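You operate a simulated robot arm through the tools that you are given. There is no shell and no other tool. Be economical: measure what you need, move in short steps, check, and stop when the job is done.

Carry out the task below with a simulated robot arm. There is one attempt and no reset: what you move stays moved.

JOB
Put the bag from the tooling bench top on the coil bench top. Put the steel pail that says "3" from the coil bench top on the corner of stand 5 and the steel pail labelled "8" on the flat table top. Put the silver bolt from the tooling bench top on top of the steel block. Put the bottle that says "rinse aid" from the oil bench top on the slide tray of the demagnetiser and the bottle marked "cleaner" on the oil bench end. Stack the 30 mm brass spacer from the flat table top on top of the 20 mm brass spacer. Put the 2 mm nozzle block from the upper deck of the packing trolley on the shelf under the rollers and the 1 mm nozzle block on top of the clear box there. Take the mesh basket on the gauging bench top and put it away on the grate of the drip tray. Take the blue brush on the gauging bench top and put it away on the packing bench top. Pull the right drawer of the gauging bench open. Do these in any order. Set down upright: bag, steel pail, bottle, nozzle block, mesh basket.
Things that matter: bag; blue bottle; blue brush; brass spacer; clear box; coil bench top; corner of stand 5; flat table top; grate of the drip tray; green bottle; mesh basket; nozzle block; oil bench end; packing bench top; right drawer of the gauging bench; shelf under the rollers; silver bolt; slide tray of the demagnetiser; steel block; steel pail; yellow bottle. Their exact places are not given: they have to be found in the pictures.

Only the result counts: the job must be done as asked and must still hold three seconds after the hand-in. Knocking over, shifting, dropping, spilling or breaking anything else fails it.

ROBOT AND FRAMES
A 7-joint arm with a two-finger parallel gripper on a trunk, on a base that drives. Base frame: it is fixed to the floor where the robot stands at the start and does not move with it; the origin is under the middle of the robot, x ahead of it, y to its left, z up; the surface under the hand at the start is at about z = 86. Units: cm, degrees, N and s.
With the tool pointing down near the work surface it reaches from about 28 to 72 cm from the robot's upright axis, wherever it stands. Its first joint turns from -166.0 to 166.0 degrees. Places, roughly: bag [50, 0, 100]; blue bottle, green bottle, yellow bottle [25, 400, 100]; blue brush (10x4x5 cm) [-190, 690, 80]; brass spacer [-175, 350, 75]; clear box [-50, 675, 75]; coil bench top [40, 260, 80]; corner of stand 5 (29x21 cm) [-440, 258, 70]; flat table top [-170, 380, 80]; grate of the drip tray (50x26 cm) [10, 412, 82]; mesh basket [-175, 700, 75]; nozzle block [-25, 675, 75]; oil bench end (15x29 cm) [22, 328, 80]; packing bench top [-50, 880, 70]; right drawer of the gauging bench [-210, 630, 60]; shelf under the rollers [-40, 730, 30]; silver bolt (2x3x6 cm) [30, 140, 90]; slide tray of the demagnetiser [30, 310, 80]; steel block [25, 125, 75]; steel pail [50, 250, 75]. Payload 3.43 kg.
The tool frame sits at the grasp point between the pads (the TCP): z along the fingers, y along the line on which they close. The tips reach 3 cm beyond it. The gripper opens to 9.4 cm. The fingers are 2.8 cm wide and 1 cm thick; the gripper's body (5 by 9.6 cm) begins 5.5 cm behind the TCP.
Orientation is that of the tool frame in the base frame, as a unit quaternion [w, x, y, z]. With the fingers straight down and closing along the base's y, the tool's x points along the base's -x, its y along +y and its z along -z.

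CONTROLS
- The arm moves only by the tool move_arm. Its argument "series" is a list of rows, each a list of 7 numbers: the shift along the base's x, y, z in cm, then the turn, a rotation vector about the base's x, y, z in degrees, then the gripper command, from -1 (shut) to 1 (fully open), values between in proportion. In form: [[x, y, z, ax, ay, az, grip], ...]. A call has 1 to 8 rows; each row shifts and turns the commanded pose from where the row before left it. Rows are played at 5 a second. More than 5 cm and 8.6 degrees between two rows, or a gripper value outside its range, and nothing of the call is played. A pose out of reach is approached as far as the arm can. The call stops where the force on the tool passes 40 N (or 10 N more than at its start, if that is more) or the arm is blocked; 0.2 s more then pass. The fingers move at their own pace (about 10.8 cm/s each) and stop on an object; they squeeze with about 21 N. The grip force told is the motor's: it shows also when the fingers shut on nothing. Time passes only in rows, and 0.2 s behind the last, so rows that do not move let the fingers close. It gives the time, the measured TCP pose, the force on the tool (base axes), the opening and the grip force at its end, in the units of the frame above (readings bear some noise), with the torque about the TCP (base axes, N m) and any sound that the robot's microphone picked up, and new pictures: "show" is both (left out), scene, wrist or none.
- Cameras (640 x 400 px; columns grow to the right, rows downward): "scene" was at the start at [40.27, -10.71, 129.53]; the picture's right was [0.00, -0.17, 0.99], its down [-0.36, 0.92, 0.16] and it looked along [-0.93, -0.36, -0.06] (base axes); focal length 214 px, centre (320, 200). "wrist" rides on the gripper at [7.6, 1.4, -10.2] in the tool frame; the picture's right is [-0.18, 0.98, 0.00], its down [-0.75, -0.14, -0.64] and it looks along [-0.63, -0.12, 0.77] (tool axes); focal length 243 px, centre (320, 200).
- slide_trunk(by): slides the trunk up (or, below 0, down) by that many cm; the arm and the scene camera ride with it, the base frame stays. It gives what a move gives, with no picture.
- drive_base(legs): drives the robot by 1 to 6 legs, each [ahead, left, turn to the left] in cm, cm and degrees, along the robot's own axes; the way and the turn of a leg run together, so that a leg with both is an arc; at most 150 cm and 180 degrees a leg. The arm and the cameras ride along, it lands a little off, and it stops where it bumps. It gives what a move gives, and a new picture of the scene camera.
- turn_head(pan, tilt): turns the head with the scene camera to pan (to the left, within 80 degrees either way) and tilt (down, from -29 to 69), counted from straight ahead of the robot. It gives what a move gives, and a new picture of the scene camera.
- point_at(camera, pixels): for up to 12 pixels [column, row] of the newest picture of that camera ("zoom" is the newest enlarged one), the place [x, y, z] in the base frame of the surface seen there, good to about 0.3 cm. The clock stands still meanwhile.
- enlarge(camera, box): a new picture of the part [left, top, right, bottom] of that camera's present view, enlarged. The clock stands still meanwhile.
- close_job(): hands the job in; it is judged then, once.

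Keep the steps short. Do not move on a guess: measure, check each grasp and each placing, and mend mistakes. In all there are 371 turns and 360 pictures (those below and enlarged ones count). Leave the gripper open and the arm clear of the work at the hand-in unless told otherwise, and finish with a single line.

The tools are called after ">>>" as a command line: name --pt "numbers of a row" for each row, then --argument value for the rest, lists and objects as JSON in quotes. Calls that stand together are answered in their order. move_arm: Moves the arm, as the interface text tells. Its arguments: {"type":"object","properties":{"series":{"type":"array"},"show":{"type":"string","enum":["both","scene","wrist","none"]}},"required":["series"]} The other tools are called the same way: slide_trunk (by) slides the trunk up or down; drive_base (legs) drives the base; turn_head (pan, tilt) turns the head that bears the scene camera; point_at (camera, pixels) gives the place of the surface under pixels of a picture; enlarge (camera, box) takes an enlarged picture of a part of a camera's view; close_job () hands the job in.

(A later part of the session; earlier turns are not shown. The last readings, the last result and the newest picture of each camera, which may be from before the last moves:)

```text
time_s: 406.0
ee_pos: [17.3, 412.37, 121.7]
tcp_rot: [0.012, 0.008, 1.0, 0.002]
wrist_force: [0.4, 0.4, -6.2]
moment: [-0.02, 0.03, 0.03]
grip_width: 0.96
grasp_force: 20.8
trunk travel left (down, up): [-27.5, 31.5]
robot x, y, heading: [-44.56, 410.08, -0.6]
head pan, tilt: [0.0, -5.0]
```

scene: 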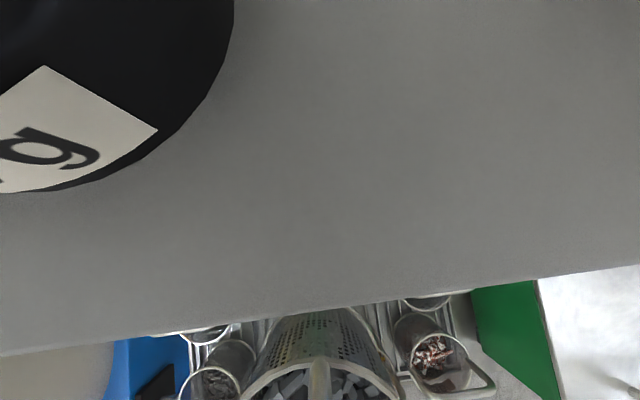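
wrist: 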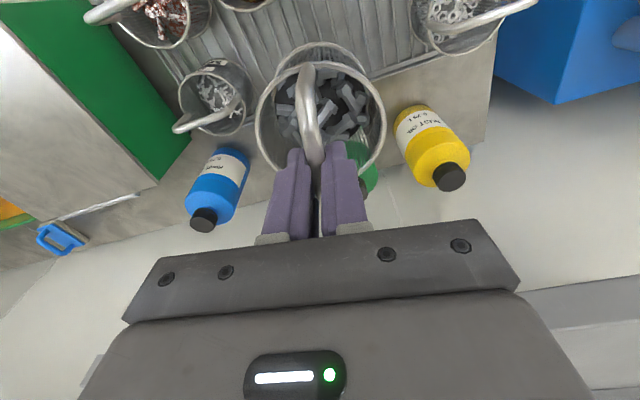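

I measure the shelf and the black weight on it.

>>> point_at --camera "scene" --pixels '[[320, 200], [320, 290], [100, 100], [60, 150], [180, 60], [500, 270], [30, 345]]'

>>> move_arm --pt "-4.5 0 0 0 0 0 -1" --pt "-4.5 0 0 0 0 0 -1" --pt "-4.5 0 0 0 0 0 -1" --pt "-4.5 0 0 0 0 0 -1" --show "scene"

>>> turn_head --pan 0 --tilt -28

```text
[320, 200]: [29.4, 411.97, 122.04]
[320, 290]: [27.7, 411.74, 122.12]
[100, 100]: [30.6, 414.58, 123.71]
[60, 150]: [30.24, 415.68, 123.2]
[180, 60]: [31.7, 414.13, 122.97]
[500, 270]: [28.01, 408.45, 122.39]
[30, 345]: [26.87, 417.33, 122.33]
```

```text
time_s: 407.0
ee_pos: [-0.58, 412.78, 121.69]
tcp_rot: [0.013, 0.009, 1.0, 0.001]
wrist_force: [0.2, -0.1, -6.4]
moment: [-0.01, 0.04, 0.01]
grip_width: 1.0
grasp_force: 20.7
trunk travel left (down, up): [-27.5, 31.5]
robot x, y, heading: [-44.45, 410.49, -0.7]
head pan, tilt: [0.0, -5.0]
```

scene: 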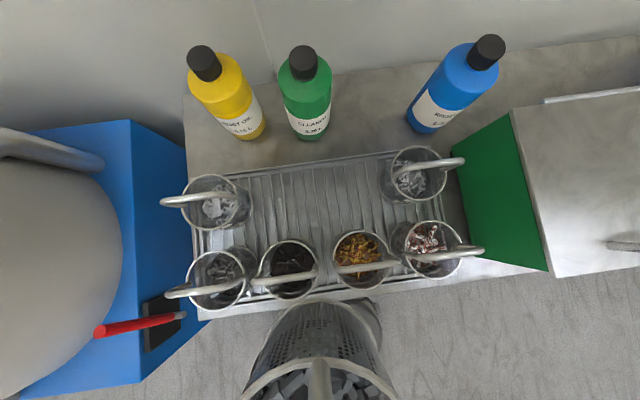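

```text
time_s: 407.9
ee_pos: [-0.33, 412.68, 121.67]
tcp_rot: [0.013, 0.009, 1.0, 0.001]
wrist_force: [0.6, 0.4, -5.7]
moment: [-0.05, 0.04, -0.01]
grip_width: 0.95
grasp_force: 21.3
trunk travel left (down, up): [-27.5, 31.5]
robot x, y, heading: [-44.79, 409.93, -0.9]
head pan, tilt: [0.0, -28.0]
```

scene: 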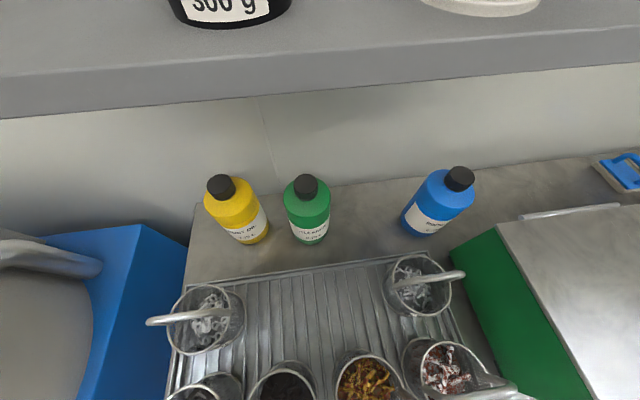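

The shelf (z≈122, front x≈27) is what the head touched; the pot and cup on it still stand. I rotate the hand 90° so the head points along +y, clear of the shelf.

>>> move_arm --pt "0 0 0 0 1.5 0 -1" --pt "0 0 0 0 0 8.2 -1" --pt "0 0 0 0 0 8.2 -1" --pt "0 0 0 0 0 8.2 -1" --pt "0 0 0 0 0 8.2 -1" --pt "0 0 0 0 0 8.2 -1" --pt "0 0 0 0 0 8.2 -1" --show "none"

>>> move_arm --pt "0 0 0 0 0 8.2 -1" --pt "0 0 0 0 0 8.2 -1" --pt "0 0 0 0 0 8.2 -1" --pt "0 0 0 0 0 8.2 -1" --pt "0 0 0 0 0 8.0 -1" --show "wrist"

>>> turn_head --pan 0 --tilt 10

```text
time_s: 409.5
ee_pos: [-0.67, 412.4, 121.71]
tcp_rot: [-0.001, -0.409, 0.912, 0.001]
wrist_force: [0.5, -0.6, -6.4]
moment: [0.0, 0.03, 0.0]
grip_width: 0.96
grasp_force: 20.9
trunk travel left (down, up): [-27.5, 31.5]
robot x, y, heading: [-44.24, 410.14, -0.4]
head pan, tilt: [0.0, -28.0]
```

```text
time_s: 410.7
ee_pos: [-0.57, 412.46, 121.53]
tcp_rot: [-0.002, -0.701, 0.713, 0.001]
wrist_force: [0.8, -0.2, -6.5]
moment: [0.0, 0.0, 0.0]
grip_width: 0.97
grasp_force: 21.1
trunk travel left (down, up): [-27.5, 31.5]
robot x, y, heading: [-44.11, 410.42, -0.6]
head pan, tilt: [0.0, -28.0]
```

wrist: 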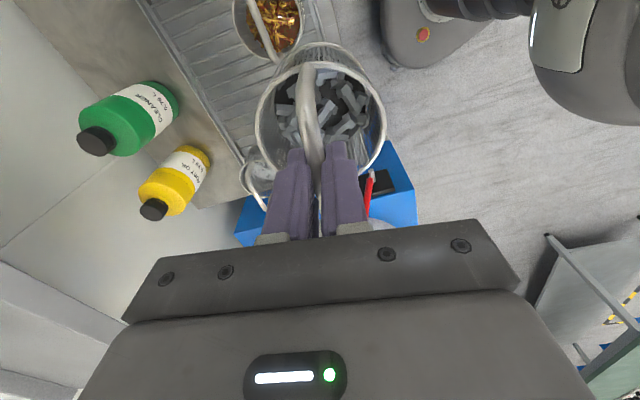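

```text
time_s: 411.8
ee_pos: [-0.62, 412.48, 121.63]
tcp_rot: [-0.002, -0.701, 0.714, 0.001]
wrist_force: [0.7, 0.0, -6.3]
moment: [0.02, -0.04, 0.0]
grip_width: 0.98
grasp_force: 21.0
trunk travel left (down, up): [-27.5, 31.5]
robot x, y, heading: [-44.53, 409.87, -0.7]
head pan, tilt: [0.0, 10.0]
```

scene: 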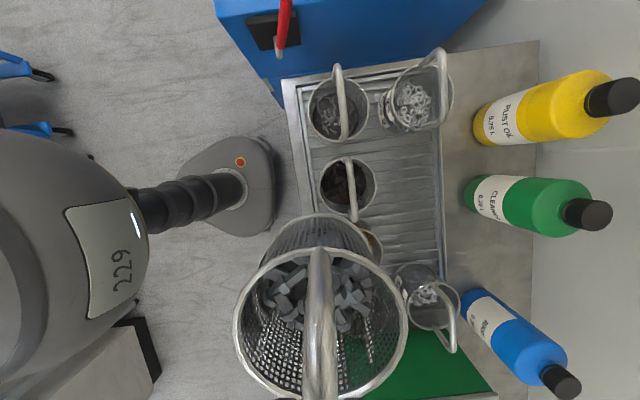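

Now I move to (16.3,412) and descend stepwise; the head is over the tray's left part.

>>> move_arm --pt "4.3 0 0 0 0 0 -1" --pt "4.3 0 0 0 0 0 -1" --pt "4.3 0 0 0 0 0 -1" --pt "4.0 0 0 0 0 0 -1" --pt "0 0 -5 0 0 0 -1" --pt "0 0 -4 0 0 0 -1" --pt "0 0 0 0 0 0 -1"

```text
time_s: 413.4
ee_pos: [16.01, 412.39, 112.62]
tcp_rot: [-0.001, -0.7, 0.714, 0.002]
wrist_force: [0.5, 0.1, -6.9]
moment: [0.0, 0.02, -0.01]
grip_width: 0.94
grasp_force: 21.2
trunk travel left (down, up): [-27.5, 31.5]
robot x, y, heading: [-44.63, 410.04, -0.5]
head pan, tilt: [0.0, 10.0]
```

scene: 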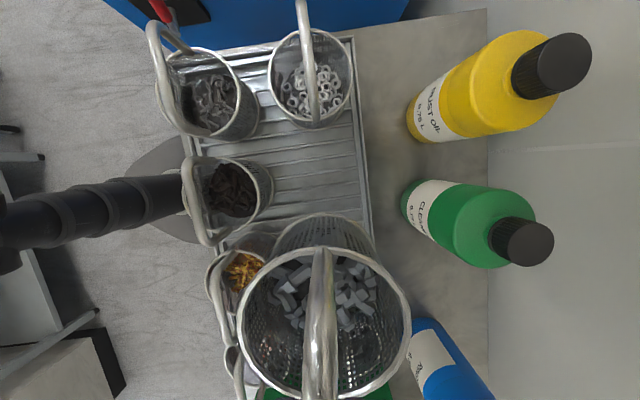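
wrist: 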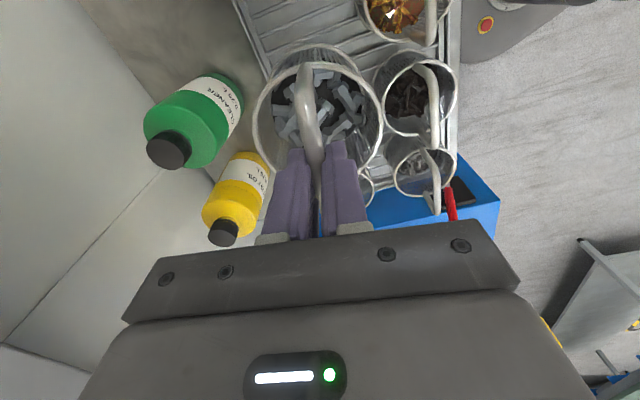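

Clear all round. I descend another 12 cm.

>>> move_arm --pt "0.4 0 -4 0 0 0 -1" --pt "0 0 -4 0 0 0 -1" --pt "0 0 -4 0 0 0 -1" --pt "0 0 0 0 0 0 -1"

```text
time_s: 414.4
ee_pos: [16.63, 412.69, 100.86]
tcp_rot: [-0.002, -0.701, 0.713, 0.001]
wrist_force: [0.0, -1.2, -5.2]
moment: [-0.01, 0.01, 0.0]
grip_width: 0.97
grasp_force: 21.2
trunk travel left (down, up): [-27.5, 31.5]
robot x, y, heading: [-44.66, 409.81, -0.7]
head pan, tilt: [0.0, 10.0]
```

scene: 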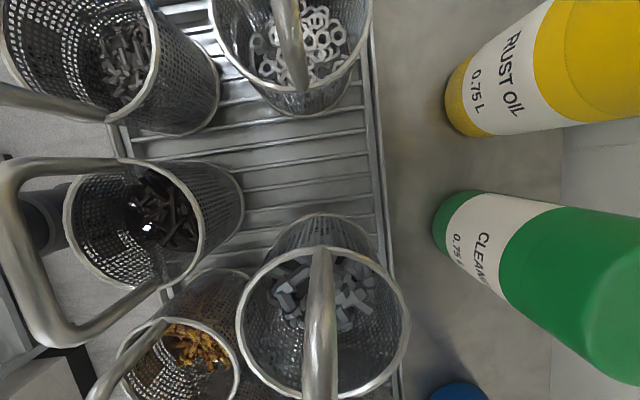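
wrist: 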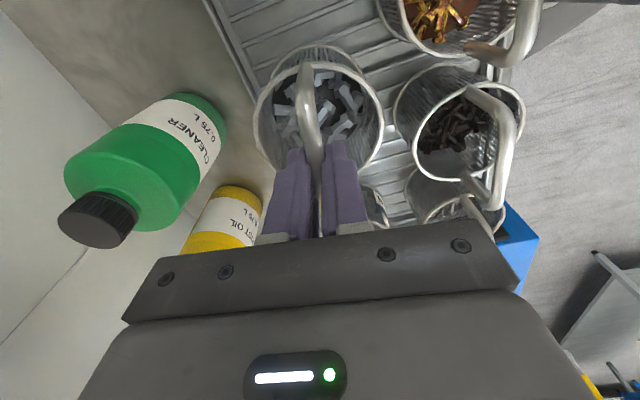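

I lower gently to contact with the grate.

>>> move_arm --pt "0.3 0.3 -2 0 0 0 -1" --pt "0 0 -1.2 0 0 0 -1" --pt "0 0 -0.4 0 0 0 -1" --pt "0 0 -0.3 0 0 0 -1" --pt "0 0 -0.3 0 0 0 -1" --pt "0 0 0 0 0 0 -1" --show "none"

```text
time_s: 415.8
ee_pos: [16.97, 412.8, 96.58]
tcp_rot: [0.0, -0.701, 0.713, 0.0]
wrist_force: [9.1, -0.9, 20.0]
moment: [-0.01, -0.13, -0.01]
grip_width: 0.96
grasp_force: 21.4
trunk travel left (down, up): [-27.5, 31.5]
robot x, y, heading: [-43.95, 409.97, -0.9]
head pan, tilt: [0.0, 10.0]
```

Contact. I ease up a little, open gently, and rise.

>>> move_arm --pt "0 0 0.2 0 0 0 -1" --pt "0 0 0 0 0 0 -0.7" --pt "0 0 0 0 0 0 -0.4" --pt "0 0 0 0 0 0 -0.2" --pt "0 0 3 0 0 0 -0.2" --pt "0 0 4 0 0 0 -0.2" --pt "0 0 5 0 0 0 -0.2" --pt "0 0 5 0 0 0 -0.2"

```text
time_s: 417.6
ee_pos: [16.74, 412.43, 113.84]
tcp_rot: [-0.001, -0.7, 0.714, 0.001]
wrist_force: [-0.1, 0.5, 0.9]
moment: [0.02, 0.0, 0.0]
grip_width: 3.74
grasp_force: 0.2
trunk travel left (down, up): [-27.5, 31.5]
robot x, y, heading: [-44.13, 410.39, -0.8]
head pan, tilt: [0.0, 10.0]
```

scene: 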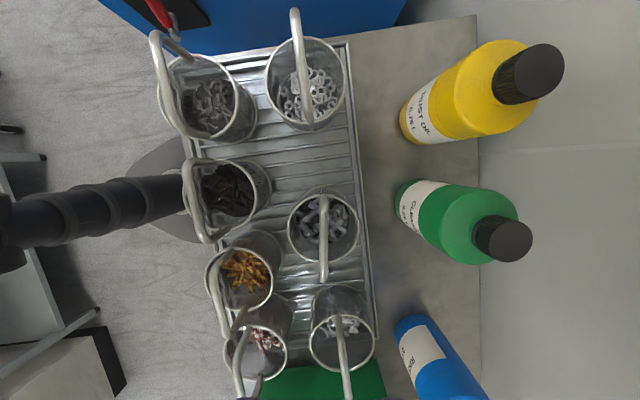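
wrist: 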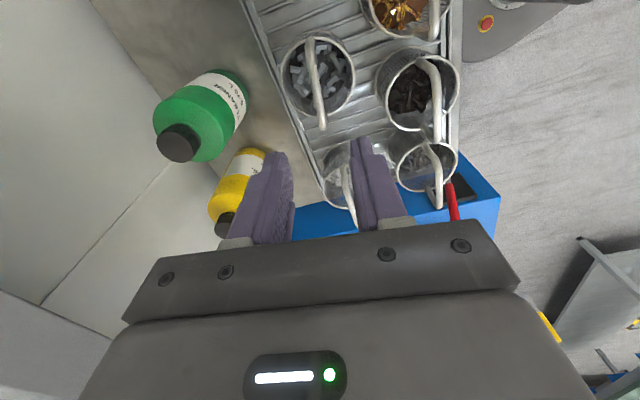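

The basket stands on the grate. Next are the bottles under the shelf. I back the hand out and turn it forward again to measure them.

>>> move_arm --pt "-4 0 3 0 0 0 0.5" --pt "-4 0 3 0 0 0 0.5" --pt "-4 0 2 0 0 -8.2 0.5" --pt "-4 0 0 0 0 -8.2 0.5" --pt "0 0 0 0 0 -8.2 0.5" --pt "0 0 0 0 0 -8.2 0.5" --pt "0 0 0 0 0 -8.2 0.5" --pt "0 0 0 0 0 -8.2 0.5" --show "none"

>>> move_arm --pt "0 0 0 0 0 -8.2 0.5" --pt "0 0 0 0 0 -8.2 0.5" --pt "0 0 0 0 0 -8.2 0.5" --pt "0 0 0 0 0 -8.2 0.5" --pt "0 0 0 0 0 -7.2 0.5" --show "none"

>>> drive_base --legs '[[-10, 0, 0.8]]'

>>> move_arm --pt "0 0 -2 0 -8.5 0 0.5" --pt "0 0 -2 0 -8.5 0 0.5" --pt "0 0 -2 0 -8.5 0 0.5" --pt "0 0 -2 0 -8.5 0 0.5" --show "none"

>>> turn_head --pan 0 --tilt -10

```text
time_s: 419.4
ee_pos: [0.97, 412.68, 121.61]
tcp_rot: [-0.002, -0.339, 0.941, 0.001]
wrist_force: [-0.5, 0.3, 0.6]
moment: [0.03, -0.01, -0.01]
grip_width: 7.06
grasp_force: 0.1
trunk travel left (down, up): [-27.5, 31.5]
robot x, y, heading: [-44.24, 409.95, -1.0]
head pan, tilt: [0.0, 10.0]
```

```text
time_s: 420.6
ee_pos: [1.02, 412.81, 121.68]
tcp_rot: [-0.001, 0.002, 1.0, 0.002]
wrist_force: [0.3, 0.1, -0.8]
moment: [0.02, -0.02, 0.0]
grip_width: 7.05
grasp_force: 0.1
trunk travel left (down, up): [-27.5, 31.5]
robot x, y, heading: [-44.78, 410.3, -0.8]
head pan, tilt: [0.0, 10.0]
```

```text
time_s: 421.7
ee_pos: [-9.43, 413.48, 121.68]
tcp_rot: [0.001, -0.007, 1.0, 0.003]
wrist_force: [-0.3, 0.0, 0.4]
moment: [-0.02, -0.02, -0.03]
grip_width: 7.05
grasp_force: 0.1
trunk travel left (down, up): [-27.5, 31.5]
robot x, y, heading: [-54.91, 409.85, 0.2]
head pan, tilt: [0.0, 10.0]
```

scene: 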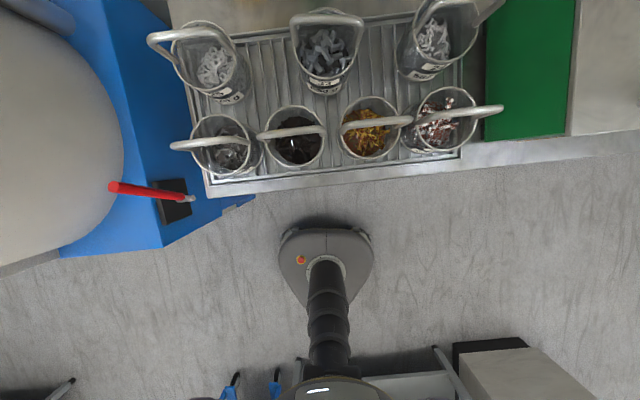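

```text
time_s: 422.7
ee_pos: [-9.21, 413.52, 113.47]
tcp_rot: [0.292, -0.007, 0.956, 0.0]
wrist_force: [0.5, 0.4, -0.4]
moment: [-0.03, 0.01, 0.0]
grip_width: 7.08
grasp_force: 0.0
trunk travel left (down, up): [-27.5, 31.5]
robot x, y, heading: [-55.23, 410.29, 0.4]
head pan, tilt: [0.0, 10.0]
```

```text
time_s: 423.5
ee_pos: [-9.29, 413.52, 113.49]
tcp_rot: [0.291, -0.006, 0.957, -0.001]
wrist_force: [0.1, 0.2, 0.0]
moment: [0.01, 0.01, 0.03]
grip_width: 7.03
grasp_force: 0.1
trunk travel left (down, up): [-27.5, 31.5]
robot x, y, heading: [-54.73, 410.13, 0.4]
head pan, tilt: [0.0, -10.0]
```

scene: 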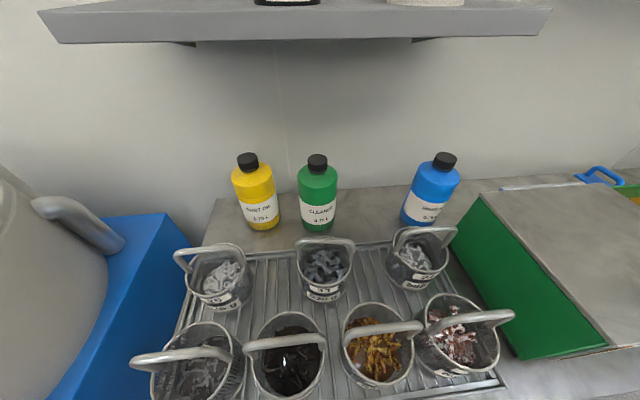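

A good view. I measure the bottles, shelf edges and basket handles.

>>> point_at --camera "scene" --pixels '[[318, 160], [318, 170], [300, 185], [337, 185], [318, 195], [318, 226], [444, 160], [438, 180], [420, 215], [407, 195], [458, 195], [444, 170]]'

>>> point_at --camera "scene" --pixels '[[300, 12], [300, 36], [60, 35], [545, 12], [325, 241], [300, 250], [425, 230], [200, 248], [510, 240], [480, 200], [350, 245], [450, 235]]'

>>> enlarge --camera "scene" --box '[220, 130, 480, 310]'

```text
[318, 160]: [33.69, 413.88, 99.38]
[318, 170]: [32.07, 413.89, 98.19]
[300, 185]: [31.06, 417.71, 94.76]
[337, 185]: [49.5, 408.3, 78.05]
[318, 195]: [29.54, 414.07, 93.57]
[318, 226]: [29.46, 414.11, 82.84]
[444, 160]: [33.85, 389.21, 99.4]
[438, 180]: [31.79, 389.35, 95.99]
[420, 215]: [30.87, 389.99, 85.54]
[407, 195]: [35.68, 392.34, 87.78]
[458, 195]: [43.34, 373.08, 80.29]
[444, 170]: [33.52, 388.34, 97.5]
```

```text
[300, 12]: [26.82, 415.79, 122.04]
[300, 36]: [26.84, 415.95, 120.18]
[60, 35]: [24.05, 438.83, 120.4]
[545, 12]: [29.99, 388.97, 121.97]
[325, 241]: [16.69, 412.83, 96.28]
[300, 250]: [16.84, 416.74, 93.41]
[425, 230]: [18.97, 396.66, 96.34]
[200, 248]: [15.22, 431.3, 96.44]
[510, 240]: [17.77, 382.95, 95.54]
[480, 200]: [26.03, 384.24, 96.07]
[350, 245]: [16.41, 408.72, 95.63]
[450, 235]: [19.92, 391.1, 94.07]
```

```text
2.22 times, centred on (350, 220) of scene
```

zoom: 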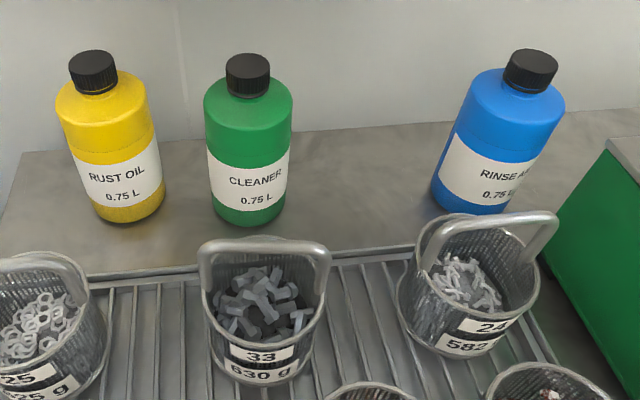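

Shelf is thin (z 120.2–122), x>27, and ends near y≈389. Caps: green (33.6,413.9), blue (33.6,389.1), top z 99.4. Plan: grip each by its cap with the hand tilted 40°, lift slightly, slide to -y past the shelf end, then lift. Blue first. I drive to it.

>>> drive_base --legs '[[0, -22, 0], [17, 0, 0]]'

>>> move_arm --pt "0 0 0 0 -6 0 0.2" --pt "0 0 -4 0 0 0 0.2" --pt "0 0 -4 0 0 0 0.2" --pt "0 0 -4 0 0 0 0.2"

>>> turn_head --pan 0 --tilt 10

```text
time_s: 426.3
ee_pos: [8.37, 391.66, 113.45]
tcp_rot: [0.292, -0.005, 0.957, 0.0]
wrist_force: [0.5, 0.3, 0.4]
moment: [-0.02, 0.02, 0.01]
grip_width: 7.05
grasp_force: 0.0
trunk travel left (down, up): [-27.5, 31.5]
robot x, y, heading: [-37.31, 388.32, 0.2]
head pan, tilt: [0.0, -10.0]
```

scene: 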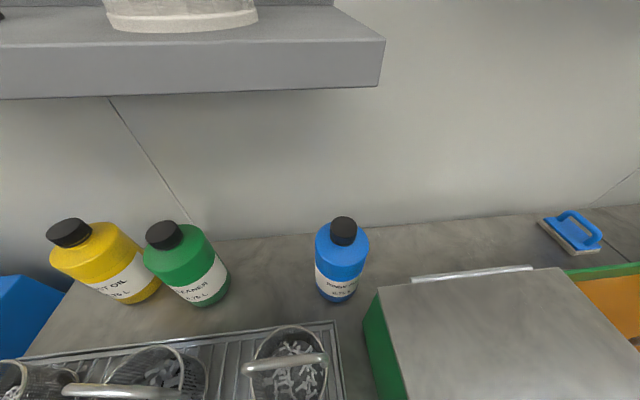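

```text
time_s: 427.3
ee_pos: [8.44, 391.42, 101.21]
tcp_rot: [0.342, -0.006, 0.94, -0.001]
wrist_force: [0.0, 0.1, -0.4]
moment: [0.01, -0.04, -0.01]
grip_width: 5.62
grasp_force: 0.1
trunk travel left (down, up): [-27.5, 31.5]
robot x, y, heading: [-37.22, 388.35, 0.1]
head pan, tilt: [0.0, -10.0]
```

scene: 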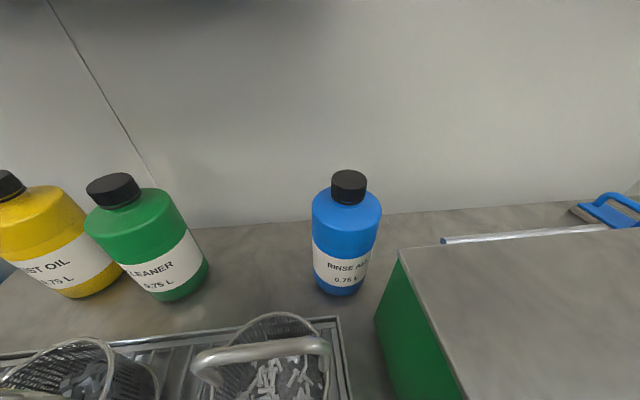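
wrist: 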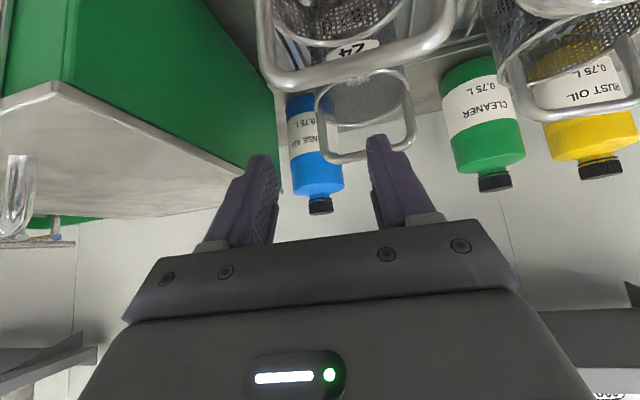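

```text
time_s: 428.1
ee_pos: [8.39, 391.52, 101.22]
tcp_rot: [0.341, -0.007, 0.94, 0.0]
wrist_force: [-0.1, -0.4, 0.3]
moment: [-0.02, -0.02, 0.0]
grip_width: 5.64
grasp_force: 0.1
trunk travel left (down, up): [-27.5, 31.5]
robot x, y, heading: [-36.87, 388.15, 0.2]
head pan, tilt: [0.0, 10.0]
```

scene: 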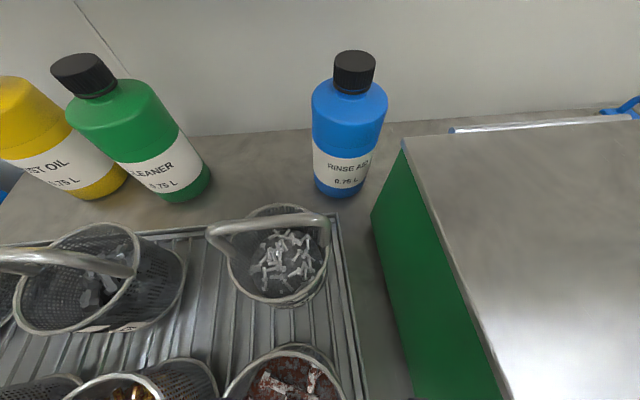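

>>> point_at --camera "scene" --pixels '[[354, 55], [354, 75], [335, 75], [373, 75], [348, 105], [312, 110], [386, 110], [270, 225], [215, 235], [325, 225], [405, 145], [480, 125]]'

```text
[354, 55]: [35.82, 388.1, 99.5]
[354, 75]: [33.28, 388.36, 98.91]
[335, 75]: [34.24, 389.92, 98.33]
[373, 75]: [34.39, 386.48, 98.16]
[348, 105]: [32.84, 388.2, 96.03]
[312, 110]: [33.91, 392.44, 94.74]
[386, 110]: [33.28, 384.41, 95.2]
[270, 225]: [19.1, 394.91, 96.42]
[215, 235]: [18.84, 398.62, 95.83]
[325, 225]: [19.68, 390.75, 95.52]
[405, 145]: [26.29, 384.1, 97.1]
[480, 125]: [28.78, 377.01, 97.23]
```

Blue cap centre (34.9,388.3), z 96.3–99.5. I move in horizontally at z 101.2 above the handles.

>>> move_arm --pt "0 -3.2 0 0 0 0 0.2" --pt "4.2 0 0 0 0 0 0.2" --pt "4.2 0 0 0 0 0 0.2" --pt "4.2 0 0 0 0 0 0.2" --pt "4.2 0 0 0 0 0 0.2" --pt "4.2 0 0 0 0 0 0.2" --pt "0 0 0 0 0 0 0.2"

```text
time_s: 429.7
ee_pos: [29.08, 388.36, 101.55]
tcp_rot: [0.342, -0.006, 0.94, -0.001]
wrist_force: [0.0, -0.2, 0.4]
moment: [0.01, -0.03, -0.03]
grip_width: 5.68
grasp_force: 0.1
trunk travel left (down, up): [-27.5, 31.5]
robot x, y, heading: [-37.64, 388.26, 0.5]
head pan, tilt: [0.0, 10.0]
```

scene: 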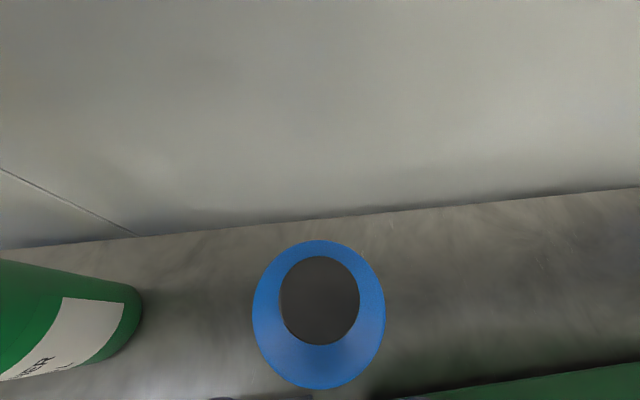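
wrist: 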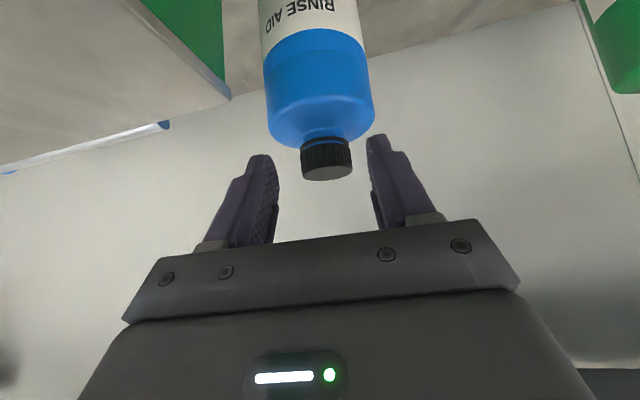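

The cap is centred between the fingers. I go 5 cm further and down 2.6.

>>> move_arm --pt "2.5 0 0 0 0 0 0.2" --pt "2.4 0 0 0 0 0 0.2" --pt "0 0 -1.3 0 0 0 0.2" --pt "0 0 -1.3 0 0 0 0.2" --pt "0 0 0 0 0 0 0.2" --show "wrist"

>>> turn_head --pan 0 --tilt 35

```text
time_s: 430.9
ee_pos: [34.11, 388.08, 99.0]
tcp_rot: [0.341, -0.006, 0.94, -0.001]
wrist_force: [-1.1, -0.2, -0.2]
moment: [-0.02, 0.0, 0.01]
grip_width: 5.64
grasp_force: 0.1
trunk travel left (down, up): [-27.5, 31.5]
robot x, y, heading: [-37.17, 388.05, 0.6]
head pan, tilt: [0.0, 10.0]
```

wrist: 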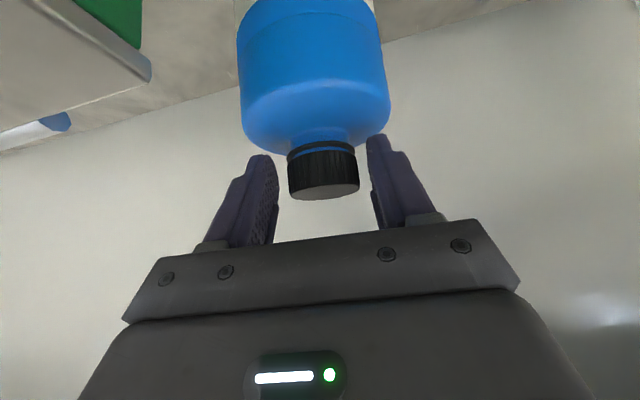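

```text
time_s: 431.8
ee_pos: [34.14, 388.19, 98.95]
tcp_rot: [0.341, -0.006, 0.94, -0.001]
wrist_force: [0.5, 0.0, 0.6]
moment: [-0.01, -0.01, 0.0]
grip_width: 5.65
grasp_force: 0.1
trunk travel left (down, up): [-27.5, 31.5]
robot x, y, heading: [-37.22, 388.59, 0.1]
head pan, tilt: [0.0, 35.0]
```

scene: 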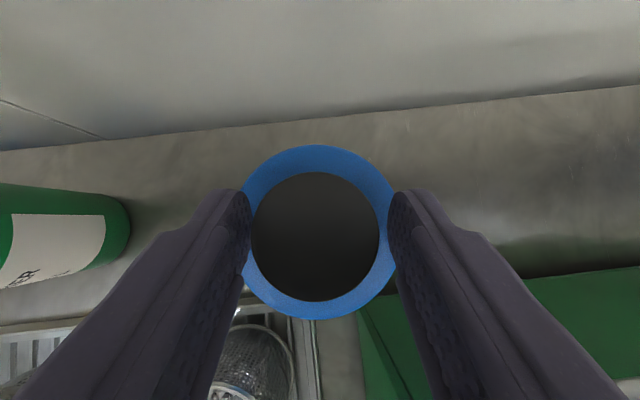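

The cap sits between the tips. I close.

>>> move_arm --pt "0.3 0 0 0 0 0 -0.1" --pt "0 0 0 0 0 0 -0.5" --pt "0 0 0 0 0 0 -1" --pt "0 0 0 0 0 0 -1"

```text
time_s: 432.8
ee_pos: [34.41, 388.37, 99.13]
tcp_rot: [0.342, -0.006, 0.94, -0.001]
wrist_force: [-0.8, 2.9, 0.5]
moment: [0.16, 0.07, 0.05]
grip_width: 3.95
grasp_force: 21.0
trunk travel left (down, up): [-27.5, 31.5]
robot x, y, heading: [-37.3, 388.15, 0.0]
head pan, tilt: [0.0, 35.0]
```

scene: 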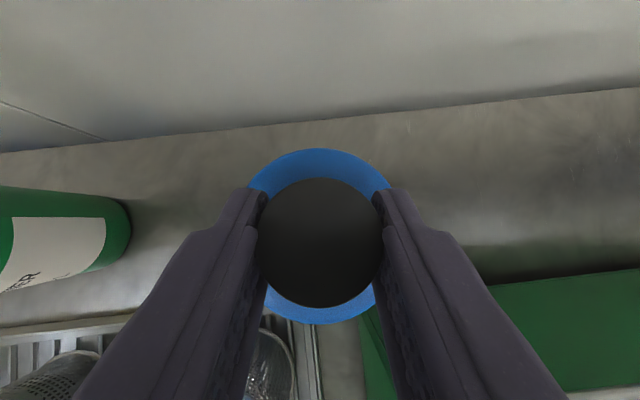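
wrist: 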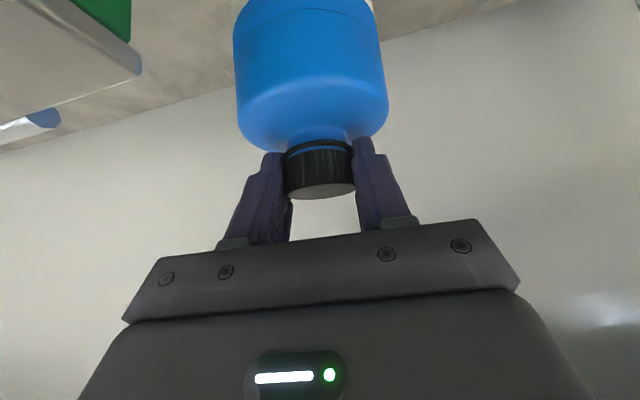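

Gripped the cap (3.95 cm). I lift 1.5 cm and check.

>>> move_arm --pt "0 0 0.7 0 0 0 -1" --pt "0 0 0.8 0 0 0 -1" --pt "0 0 0 0 0 0 -1"

```text
time_s: 433.6
ee_pos: [34.62, 388.42, 100.26]
tcp_rot: [0.34, -0.005, 0.941, -0.001]
wrist_force: [-0.4, 0.6, -8.4]
moment: [0.01, 0.09, -0.03]
grip_width: 3.97
grasp_force: 20.8
trunk travel left (down, up): [-27.5, 31.5]
robot x, y, heading: [-36.97, 388.17, 0.2]
head pan, tilt: [0.0, 35.0]
```

scene: 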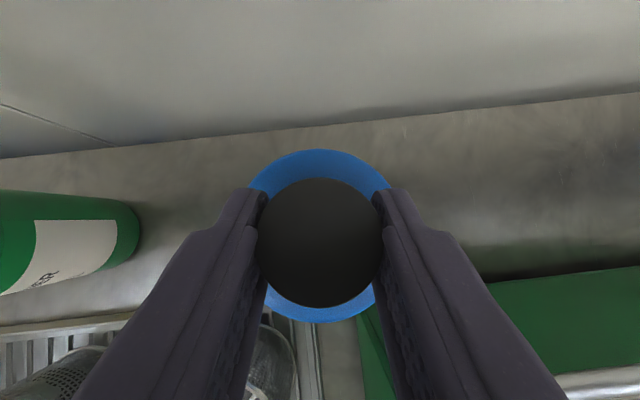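
wrist: 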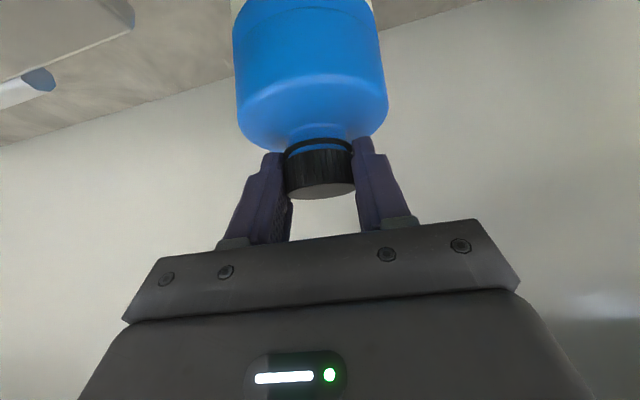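

It hangs freely (≈0.85 kg). I slide toward -y past the shelf end, then lift.

>>> move_arm --pt "0.4 -3.5 0 0 0 0 -1" --pt "0.4 -3.5 0 0 0 0 -1" --pt "0.4 -3.5 0 0 0 0 -1" --pt "0 -2 2 0 0 0 -1" --pt "0 0 4 0 0 0 -1" --pt "0 0 4 0 0 0 -1" --pt "0 0 4 0 0 0 -1" --pt "0 0 4 0 0 0 -1"

```text
time_s: 435.4
ee_pos: [35.58, 375.64, 118.39]
tcp_rot: [0.34, -0.006, 0.94, -0.001]
wrist_force: [0.0, 1.0, -8.9]
moment: [0.01, 0.01, -0.04]
grip_width: 3.94
grasp_force: 20.6
trunk travel left (down, up): [-27.5, 31.5]
robot x, y, heading: [-37.27, 388.02, -0.1]
head pan, tilt: [0.0, 35.0]
```

scene: 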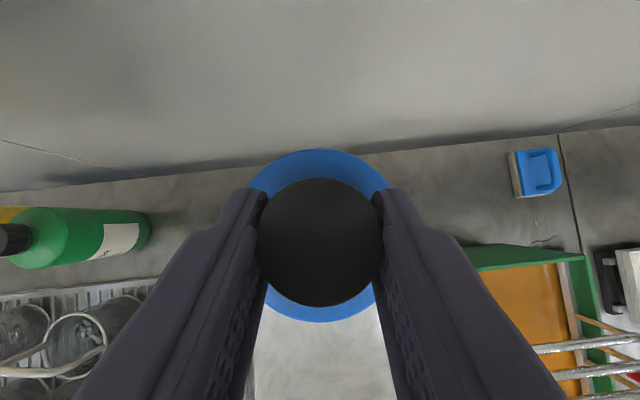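
wrist: 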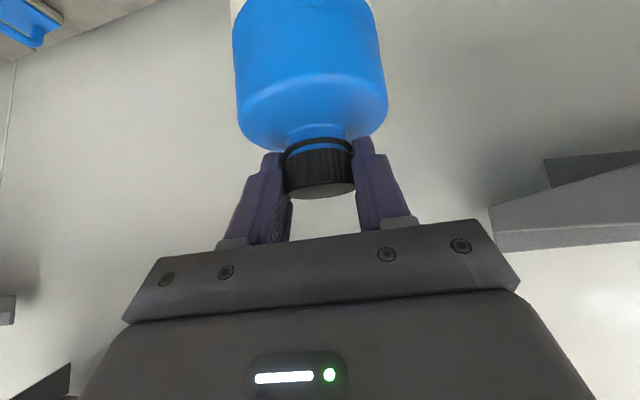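

Lifted clear. I raise a bit more and retract over the tank toward the robot.

>>> move_arm --pt "0 0 4 0 0 0 -1" --pt "0 0 4 0 0 0 -1" --pt "-4.8 0 0 0 0 0 -1" --pt "-4.8 0 0 0 0 0 -1" --pt "-4.8 0.5 0 0 0 0 -1" --pt "-4.8 1 0 0 0 0 -1" --pt "-4.8 1 0 0 0 0 -1" --pt "-4.8 1 0 0 0 0 -1" --show "none"

>>> drive_base --legs '[[-22, 0, 0], [0, -55, 0]]'

>>> turn_head --pan -15 --tilt 0

```text
time_s: 435.9
ee_pos: [35.38, 375.82, 122.11]
tcp_rot: [0.331, -0.006, 0.944, 0.001]
wrist_force: [-1.0, 0.8, -10.4]
moment: [-0.06, -0.12, -0.03]
grip_width: 3.97
grasp_force: 21.0
trunk travel left (down, up): [-27.5, 31.5]
robot x, y, heading: [-36.88, 388.32, -0.0]
head pan, tilt: [0.0, 35.0]
stopped in row 2: the force on the tool passed its limit at 63 N (the readings are from after the stop); the commanded pose is now the measured one
```

```text
time_s: 440.4
ee_pos: [14.16, 321.83, 122.07]
tcp_rot: [0.333, -0.016, 0.943, 0.005]
wrist_force: [-0.2, -0.5, -8.0]
moment: [-0.03, 0.05, 0.01]
grip_width: 3.96
grasp_force: 20.6
trunk travel left (down, up): [-27.5, 31.5]
robot x, y, heading: [-58.46, 332.73, 1.5]
head pan, tilt: [0.0, 35.0]
```

scene: 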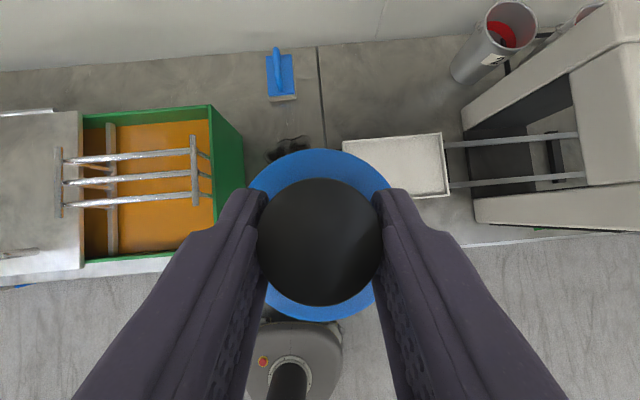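

```text
time_s: 441.4
ee_pos: [14.01, 321.73, 122.03]
tcp_rot: [0.333, -0.015, 0.943, 0.004]
wrist_force: [-0.8, -0.3, -8.4]
moment: [-0.04, 0.04, -0.01]
grip_width: 3.95
grasp_force: 21.3
trunk travel left (down, up): [-27.5, 31.5]
robot x, y, heading: [-58.77, 332.59, 1.1]
head pan, tilt: [-15.0, 0.0]
```

scene: 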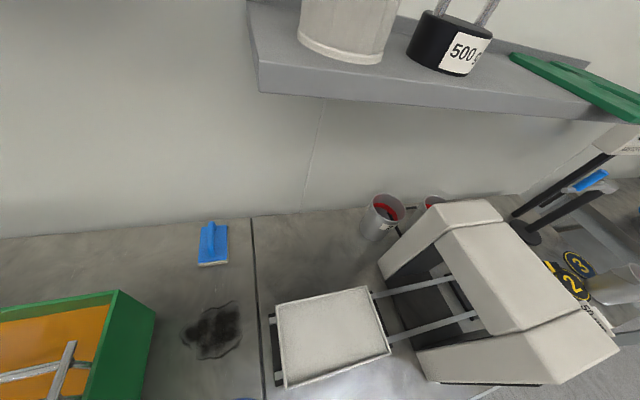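

Held fine, though something above stopped the last rise. Now the slide tray is visible at (330,335). I measure tray, bench end and shelf.

>>> point_at --camera "scene" --pixels '[[330, 335], [280, 305], [368, 290], [388, 352], [285, 383], [330, 292], [215, 330], [200, 300], [230, 370], [300, 85], [260, 70], [145, 330]]'

>>> enlarge --camera "scene" --box '[160, 200, 480, 400]'

```text
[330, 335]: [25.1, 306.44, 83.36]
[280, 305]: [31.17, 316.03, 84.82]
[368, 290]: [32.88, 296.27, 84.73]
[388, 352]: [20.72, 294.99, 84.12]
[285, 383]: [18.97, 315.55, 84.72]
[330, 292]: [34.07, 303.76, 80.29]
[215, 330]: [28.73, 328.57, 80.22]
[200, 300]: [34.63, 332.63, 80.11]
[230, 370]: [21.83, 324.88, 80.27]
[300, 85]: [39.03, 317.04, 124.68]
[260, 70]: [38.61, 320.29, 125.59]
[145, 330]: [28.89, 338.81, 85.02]
```

```text
2.00 times, centred on (320, 300) of scene
```

zoom: 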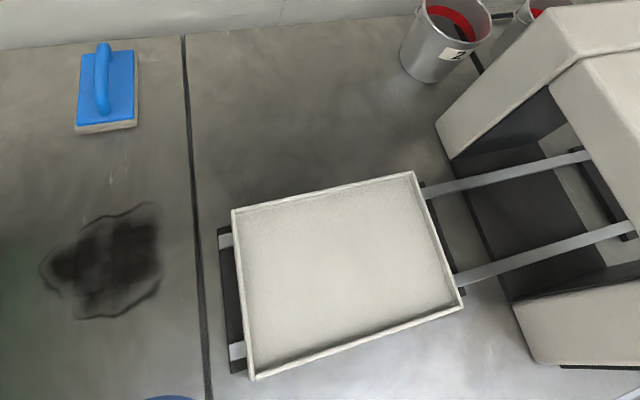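

Slide tray: floor z 83.4, x 19.5–32.5, y 295.5–316. I drive right 15.5 and ahead 11, correcting heading.

>>> drive_base --legs '[[11, -15.5, -1.2]]'

>>> turn_head --pan 0 --tilt 20

```text
time_s: 443.0
ee_pos: [25.27, 304.7, 122.11]
tcp_rot: [0.333, -0.006, 0.943, 0.0]
wrist_force: [0.1, -1.2, -8.3]
moment: [-0.02, 0.01, 0.04]
grip_width: 3.97
grasp_force: 21.3
trunk travel left (down, up): [-27.5, 31.5]
robot x, y, heading: [-47.35, 317.09, 0.3]
head pan, tilt: [-15.0, 0.0]
```

scene: 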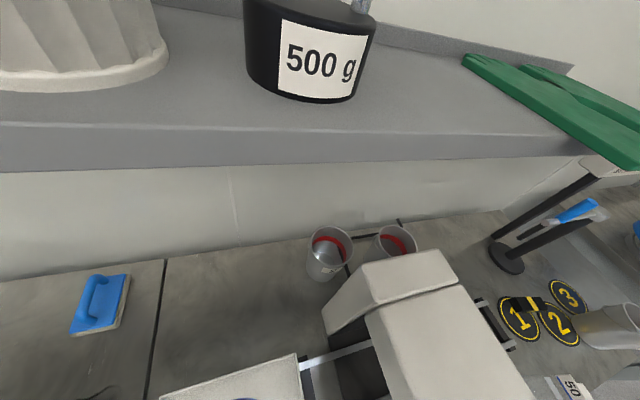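

```text
time_s: 443.8
ee_pos: [25.16, 304.81, 122.1]
tcp_rot: [0.333, -0.006, 0.943, 0.0]
wrist_force: [0.0, -0.3, -8.6]
moment: [-0.02, 0.05, -0.04]
grip_width: 3.96
grasp_force: 21.4
trunk travel left (down, up): [-27.5, 31.5]
robot x, y, heading: [-47.67, 317.45, 0.1]
head pan, tilt: [0.0, 20.0]
```

scene: 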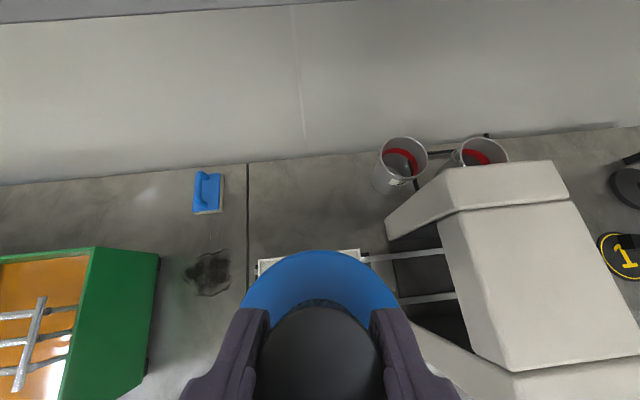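

I shift slightly and descend to about 2 cm above the tray.

>>> move_arm --pt "-0.3 1.2 -4 0 -1.1 0 -1" --pt "0 0 -5 0 0 0 -1" --pt "0 0 -5 0 0 0 -1" --pt "0 0 -3.5 0 0 0 -1" --pt "0 0 0 0 0 0 -1"

```text
time_s: 445.0
ee_pos: [24.92, 305.84, 104.74]
tcp_rot: [0.342, -0.007, 0.94, 0.002]
wrist_force: [0.6, 0.4, -8.3]
moment: [0.01, 0.11, -0.03]
grip_width: 3.97
grasp_force: 20.9
trunk travel left (down, up): [-27.5, 31.5]
robot x, y, heading: [-47.62, 317.13, 0.3]
head pan, tilt: [0.0, 20.0]
```

scene: 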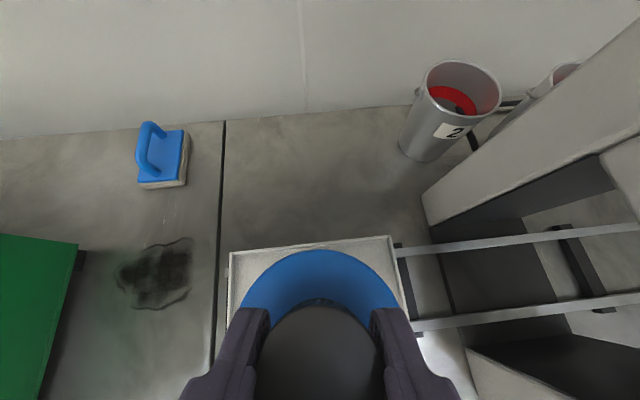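
wrist: 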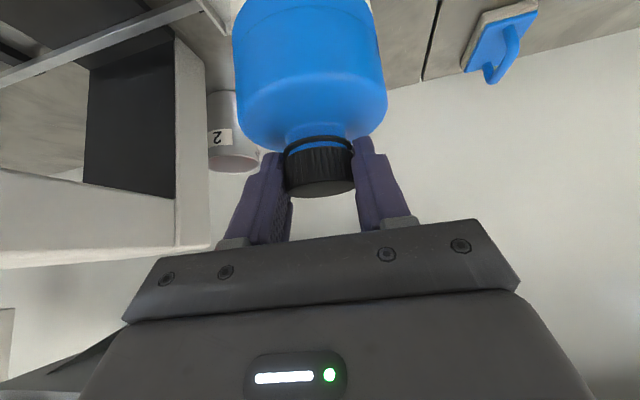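

Over the tray's middle. I lower gently to contact.

>>> move_arm --pt "0 0 -1.6 0 0 0 -1" --pt "0 0 -0.5 0 0 0 -1" --pt "0 0 -0.4 0 0 0 -1" --pt "0 0 -0.3 0 0 0 -1" --pt "0 0 0 0 0 0 -1" --show "none"

```text
time_s: 446.2
ee_pos: [24.86, 305.9, 102.24]
tcp_rot: [0.345, -0.007, 0.939, 0.001]
wrist_force: [5.3, -1.0, 16.2]
moment: [0.01, -0.18, -0.04]
grip_width: 3.94
grasp_force: 21.0
trunk travel left (down, up): [-27.5, 31.5]
robot x, y, heading: [-47.78, 317.24, 0.2]
head pan, tilt: [0.0, 20.0]
```

Contact. I ease 0.2 up, open slowly, and withdraw along the tool axis.

>>> move_arm --pt "0 0 0.2 0 0 0 -1" --pt "0 0 0 0 0 0 -0.1" --pt "0 0 0 0 0 0 0.2" --pt "0 0 0 0 0 0 0.3" --pt "-2.5 0 3 0 0 0 0.3" --pt "-2.5 0 3 0 0 0 0.3" --pt "-3.5 0 3.5 0 0 0 0.3" --pt "-3.5 0 3.5 0 0 0 0.3" --show "scene"

```text
time_s: 448.0
ee_pos: [12.6, 306.02, 114.77]
tcp_rot: [0.344, -0.006, 0.939, 0.0]
wrist_force: [-0.1, -0.4, -0.2]
moment: [0.02, 0.03, -0.01]
grip_width: 6.09
grasp_force: 0.1
trunk travel left (down, up): [-27.5, 31.5]
robot x, y, heading: [-47.11, 317.29, 0.3]
head pan, tilt: [0.0, 20.0]
```

scene: 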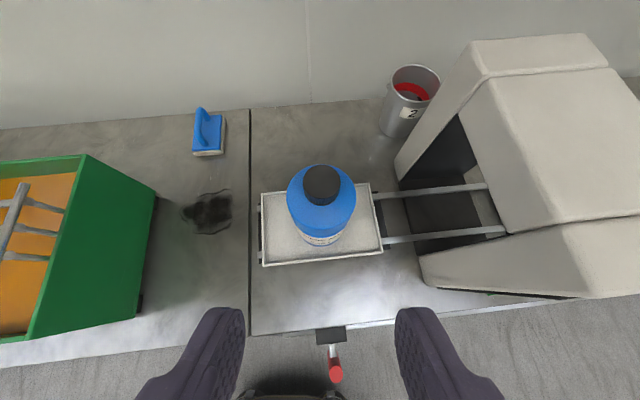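

Rinse aid stands on the slide tray. Back to the green bottle: raise a little and drive left ~93, looking at the shelf on the way.

>>> drive_base --legs '[[-12, 0, 0], [0, 93, 0]]'

>>> turn_head --pan -20 --tilt -29

```text
time_s: 453.9
ee_pos: [0.47, 403.03, 114.58]
tcp_rot: [0.342, -0.007, 0.94, 0.001]
wrist_force: [-0.3, -0.2, 0.0]
moment: [-0.01, 0.01, 0.0]
grip_width: 6.13
grasp_force: 0.0
trunk travel left (down, up): [-27.5, 31.5]
robot x, y, heading: [-59.75, 414.03, 0.4]
head pan, tilt: [0.0, 20.0]
```

scene: 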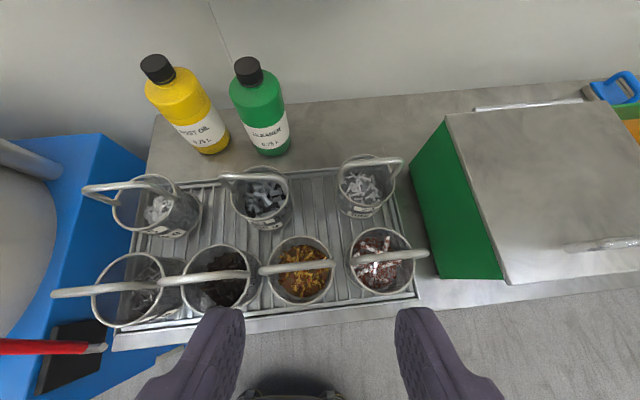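

```text
time_s: 455.1
ee_pos: [0.46, 402.93, 114.79]
tcp_rot: [0.342, -0.006, 0.94, 0.001]
wrist_force: [0.4, 0.5, -0.2]
moment: [-0.01, -0.01, 0.02]
grip_width: 6.11
grasp_force: 0.1
trunk travel left (down, up): [-27.5, 31.5]
robot x, y, heading: [-60.02, 414.26, 0.4]
head pan, tilt: [-20.0, -28.6]
```

scene: 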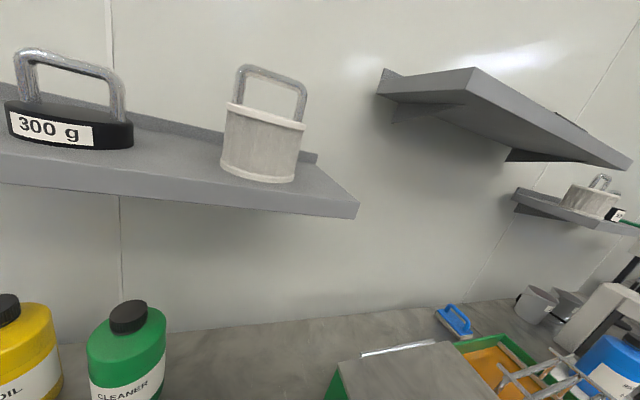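

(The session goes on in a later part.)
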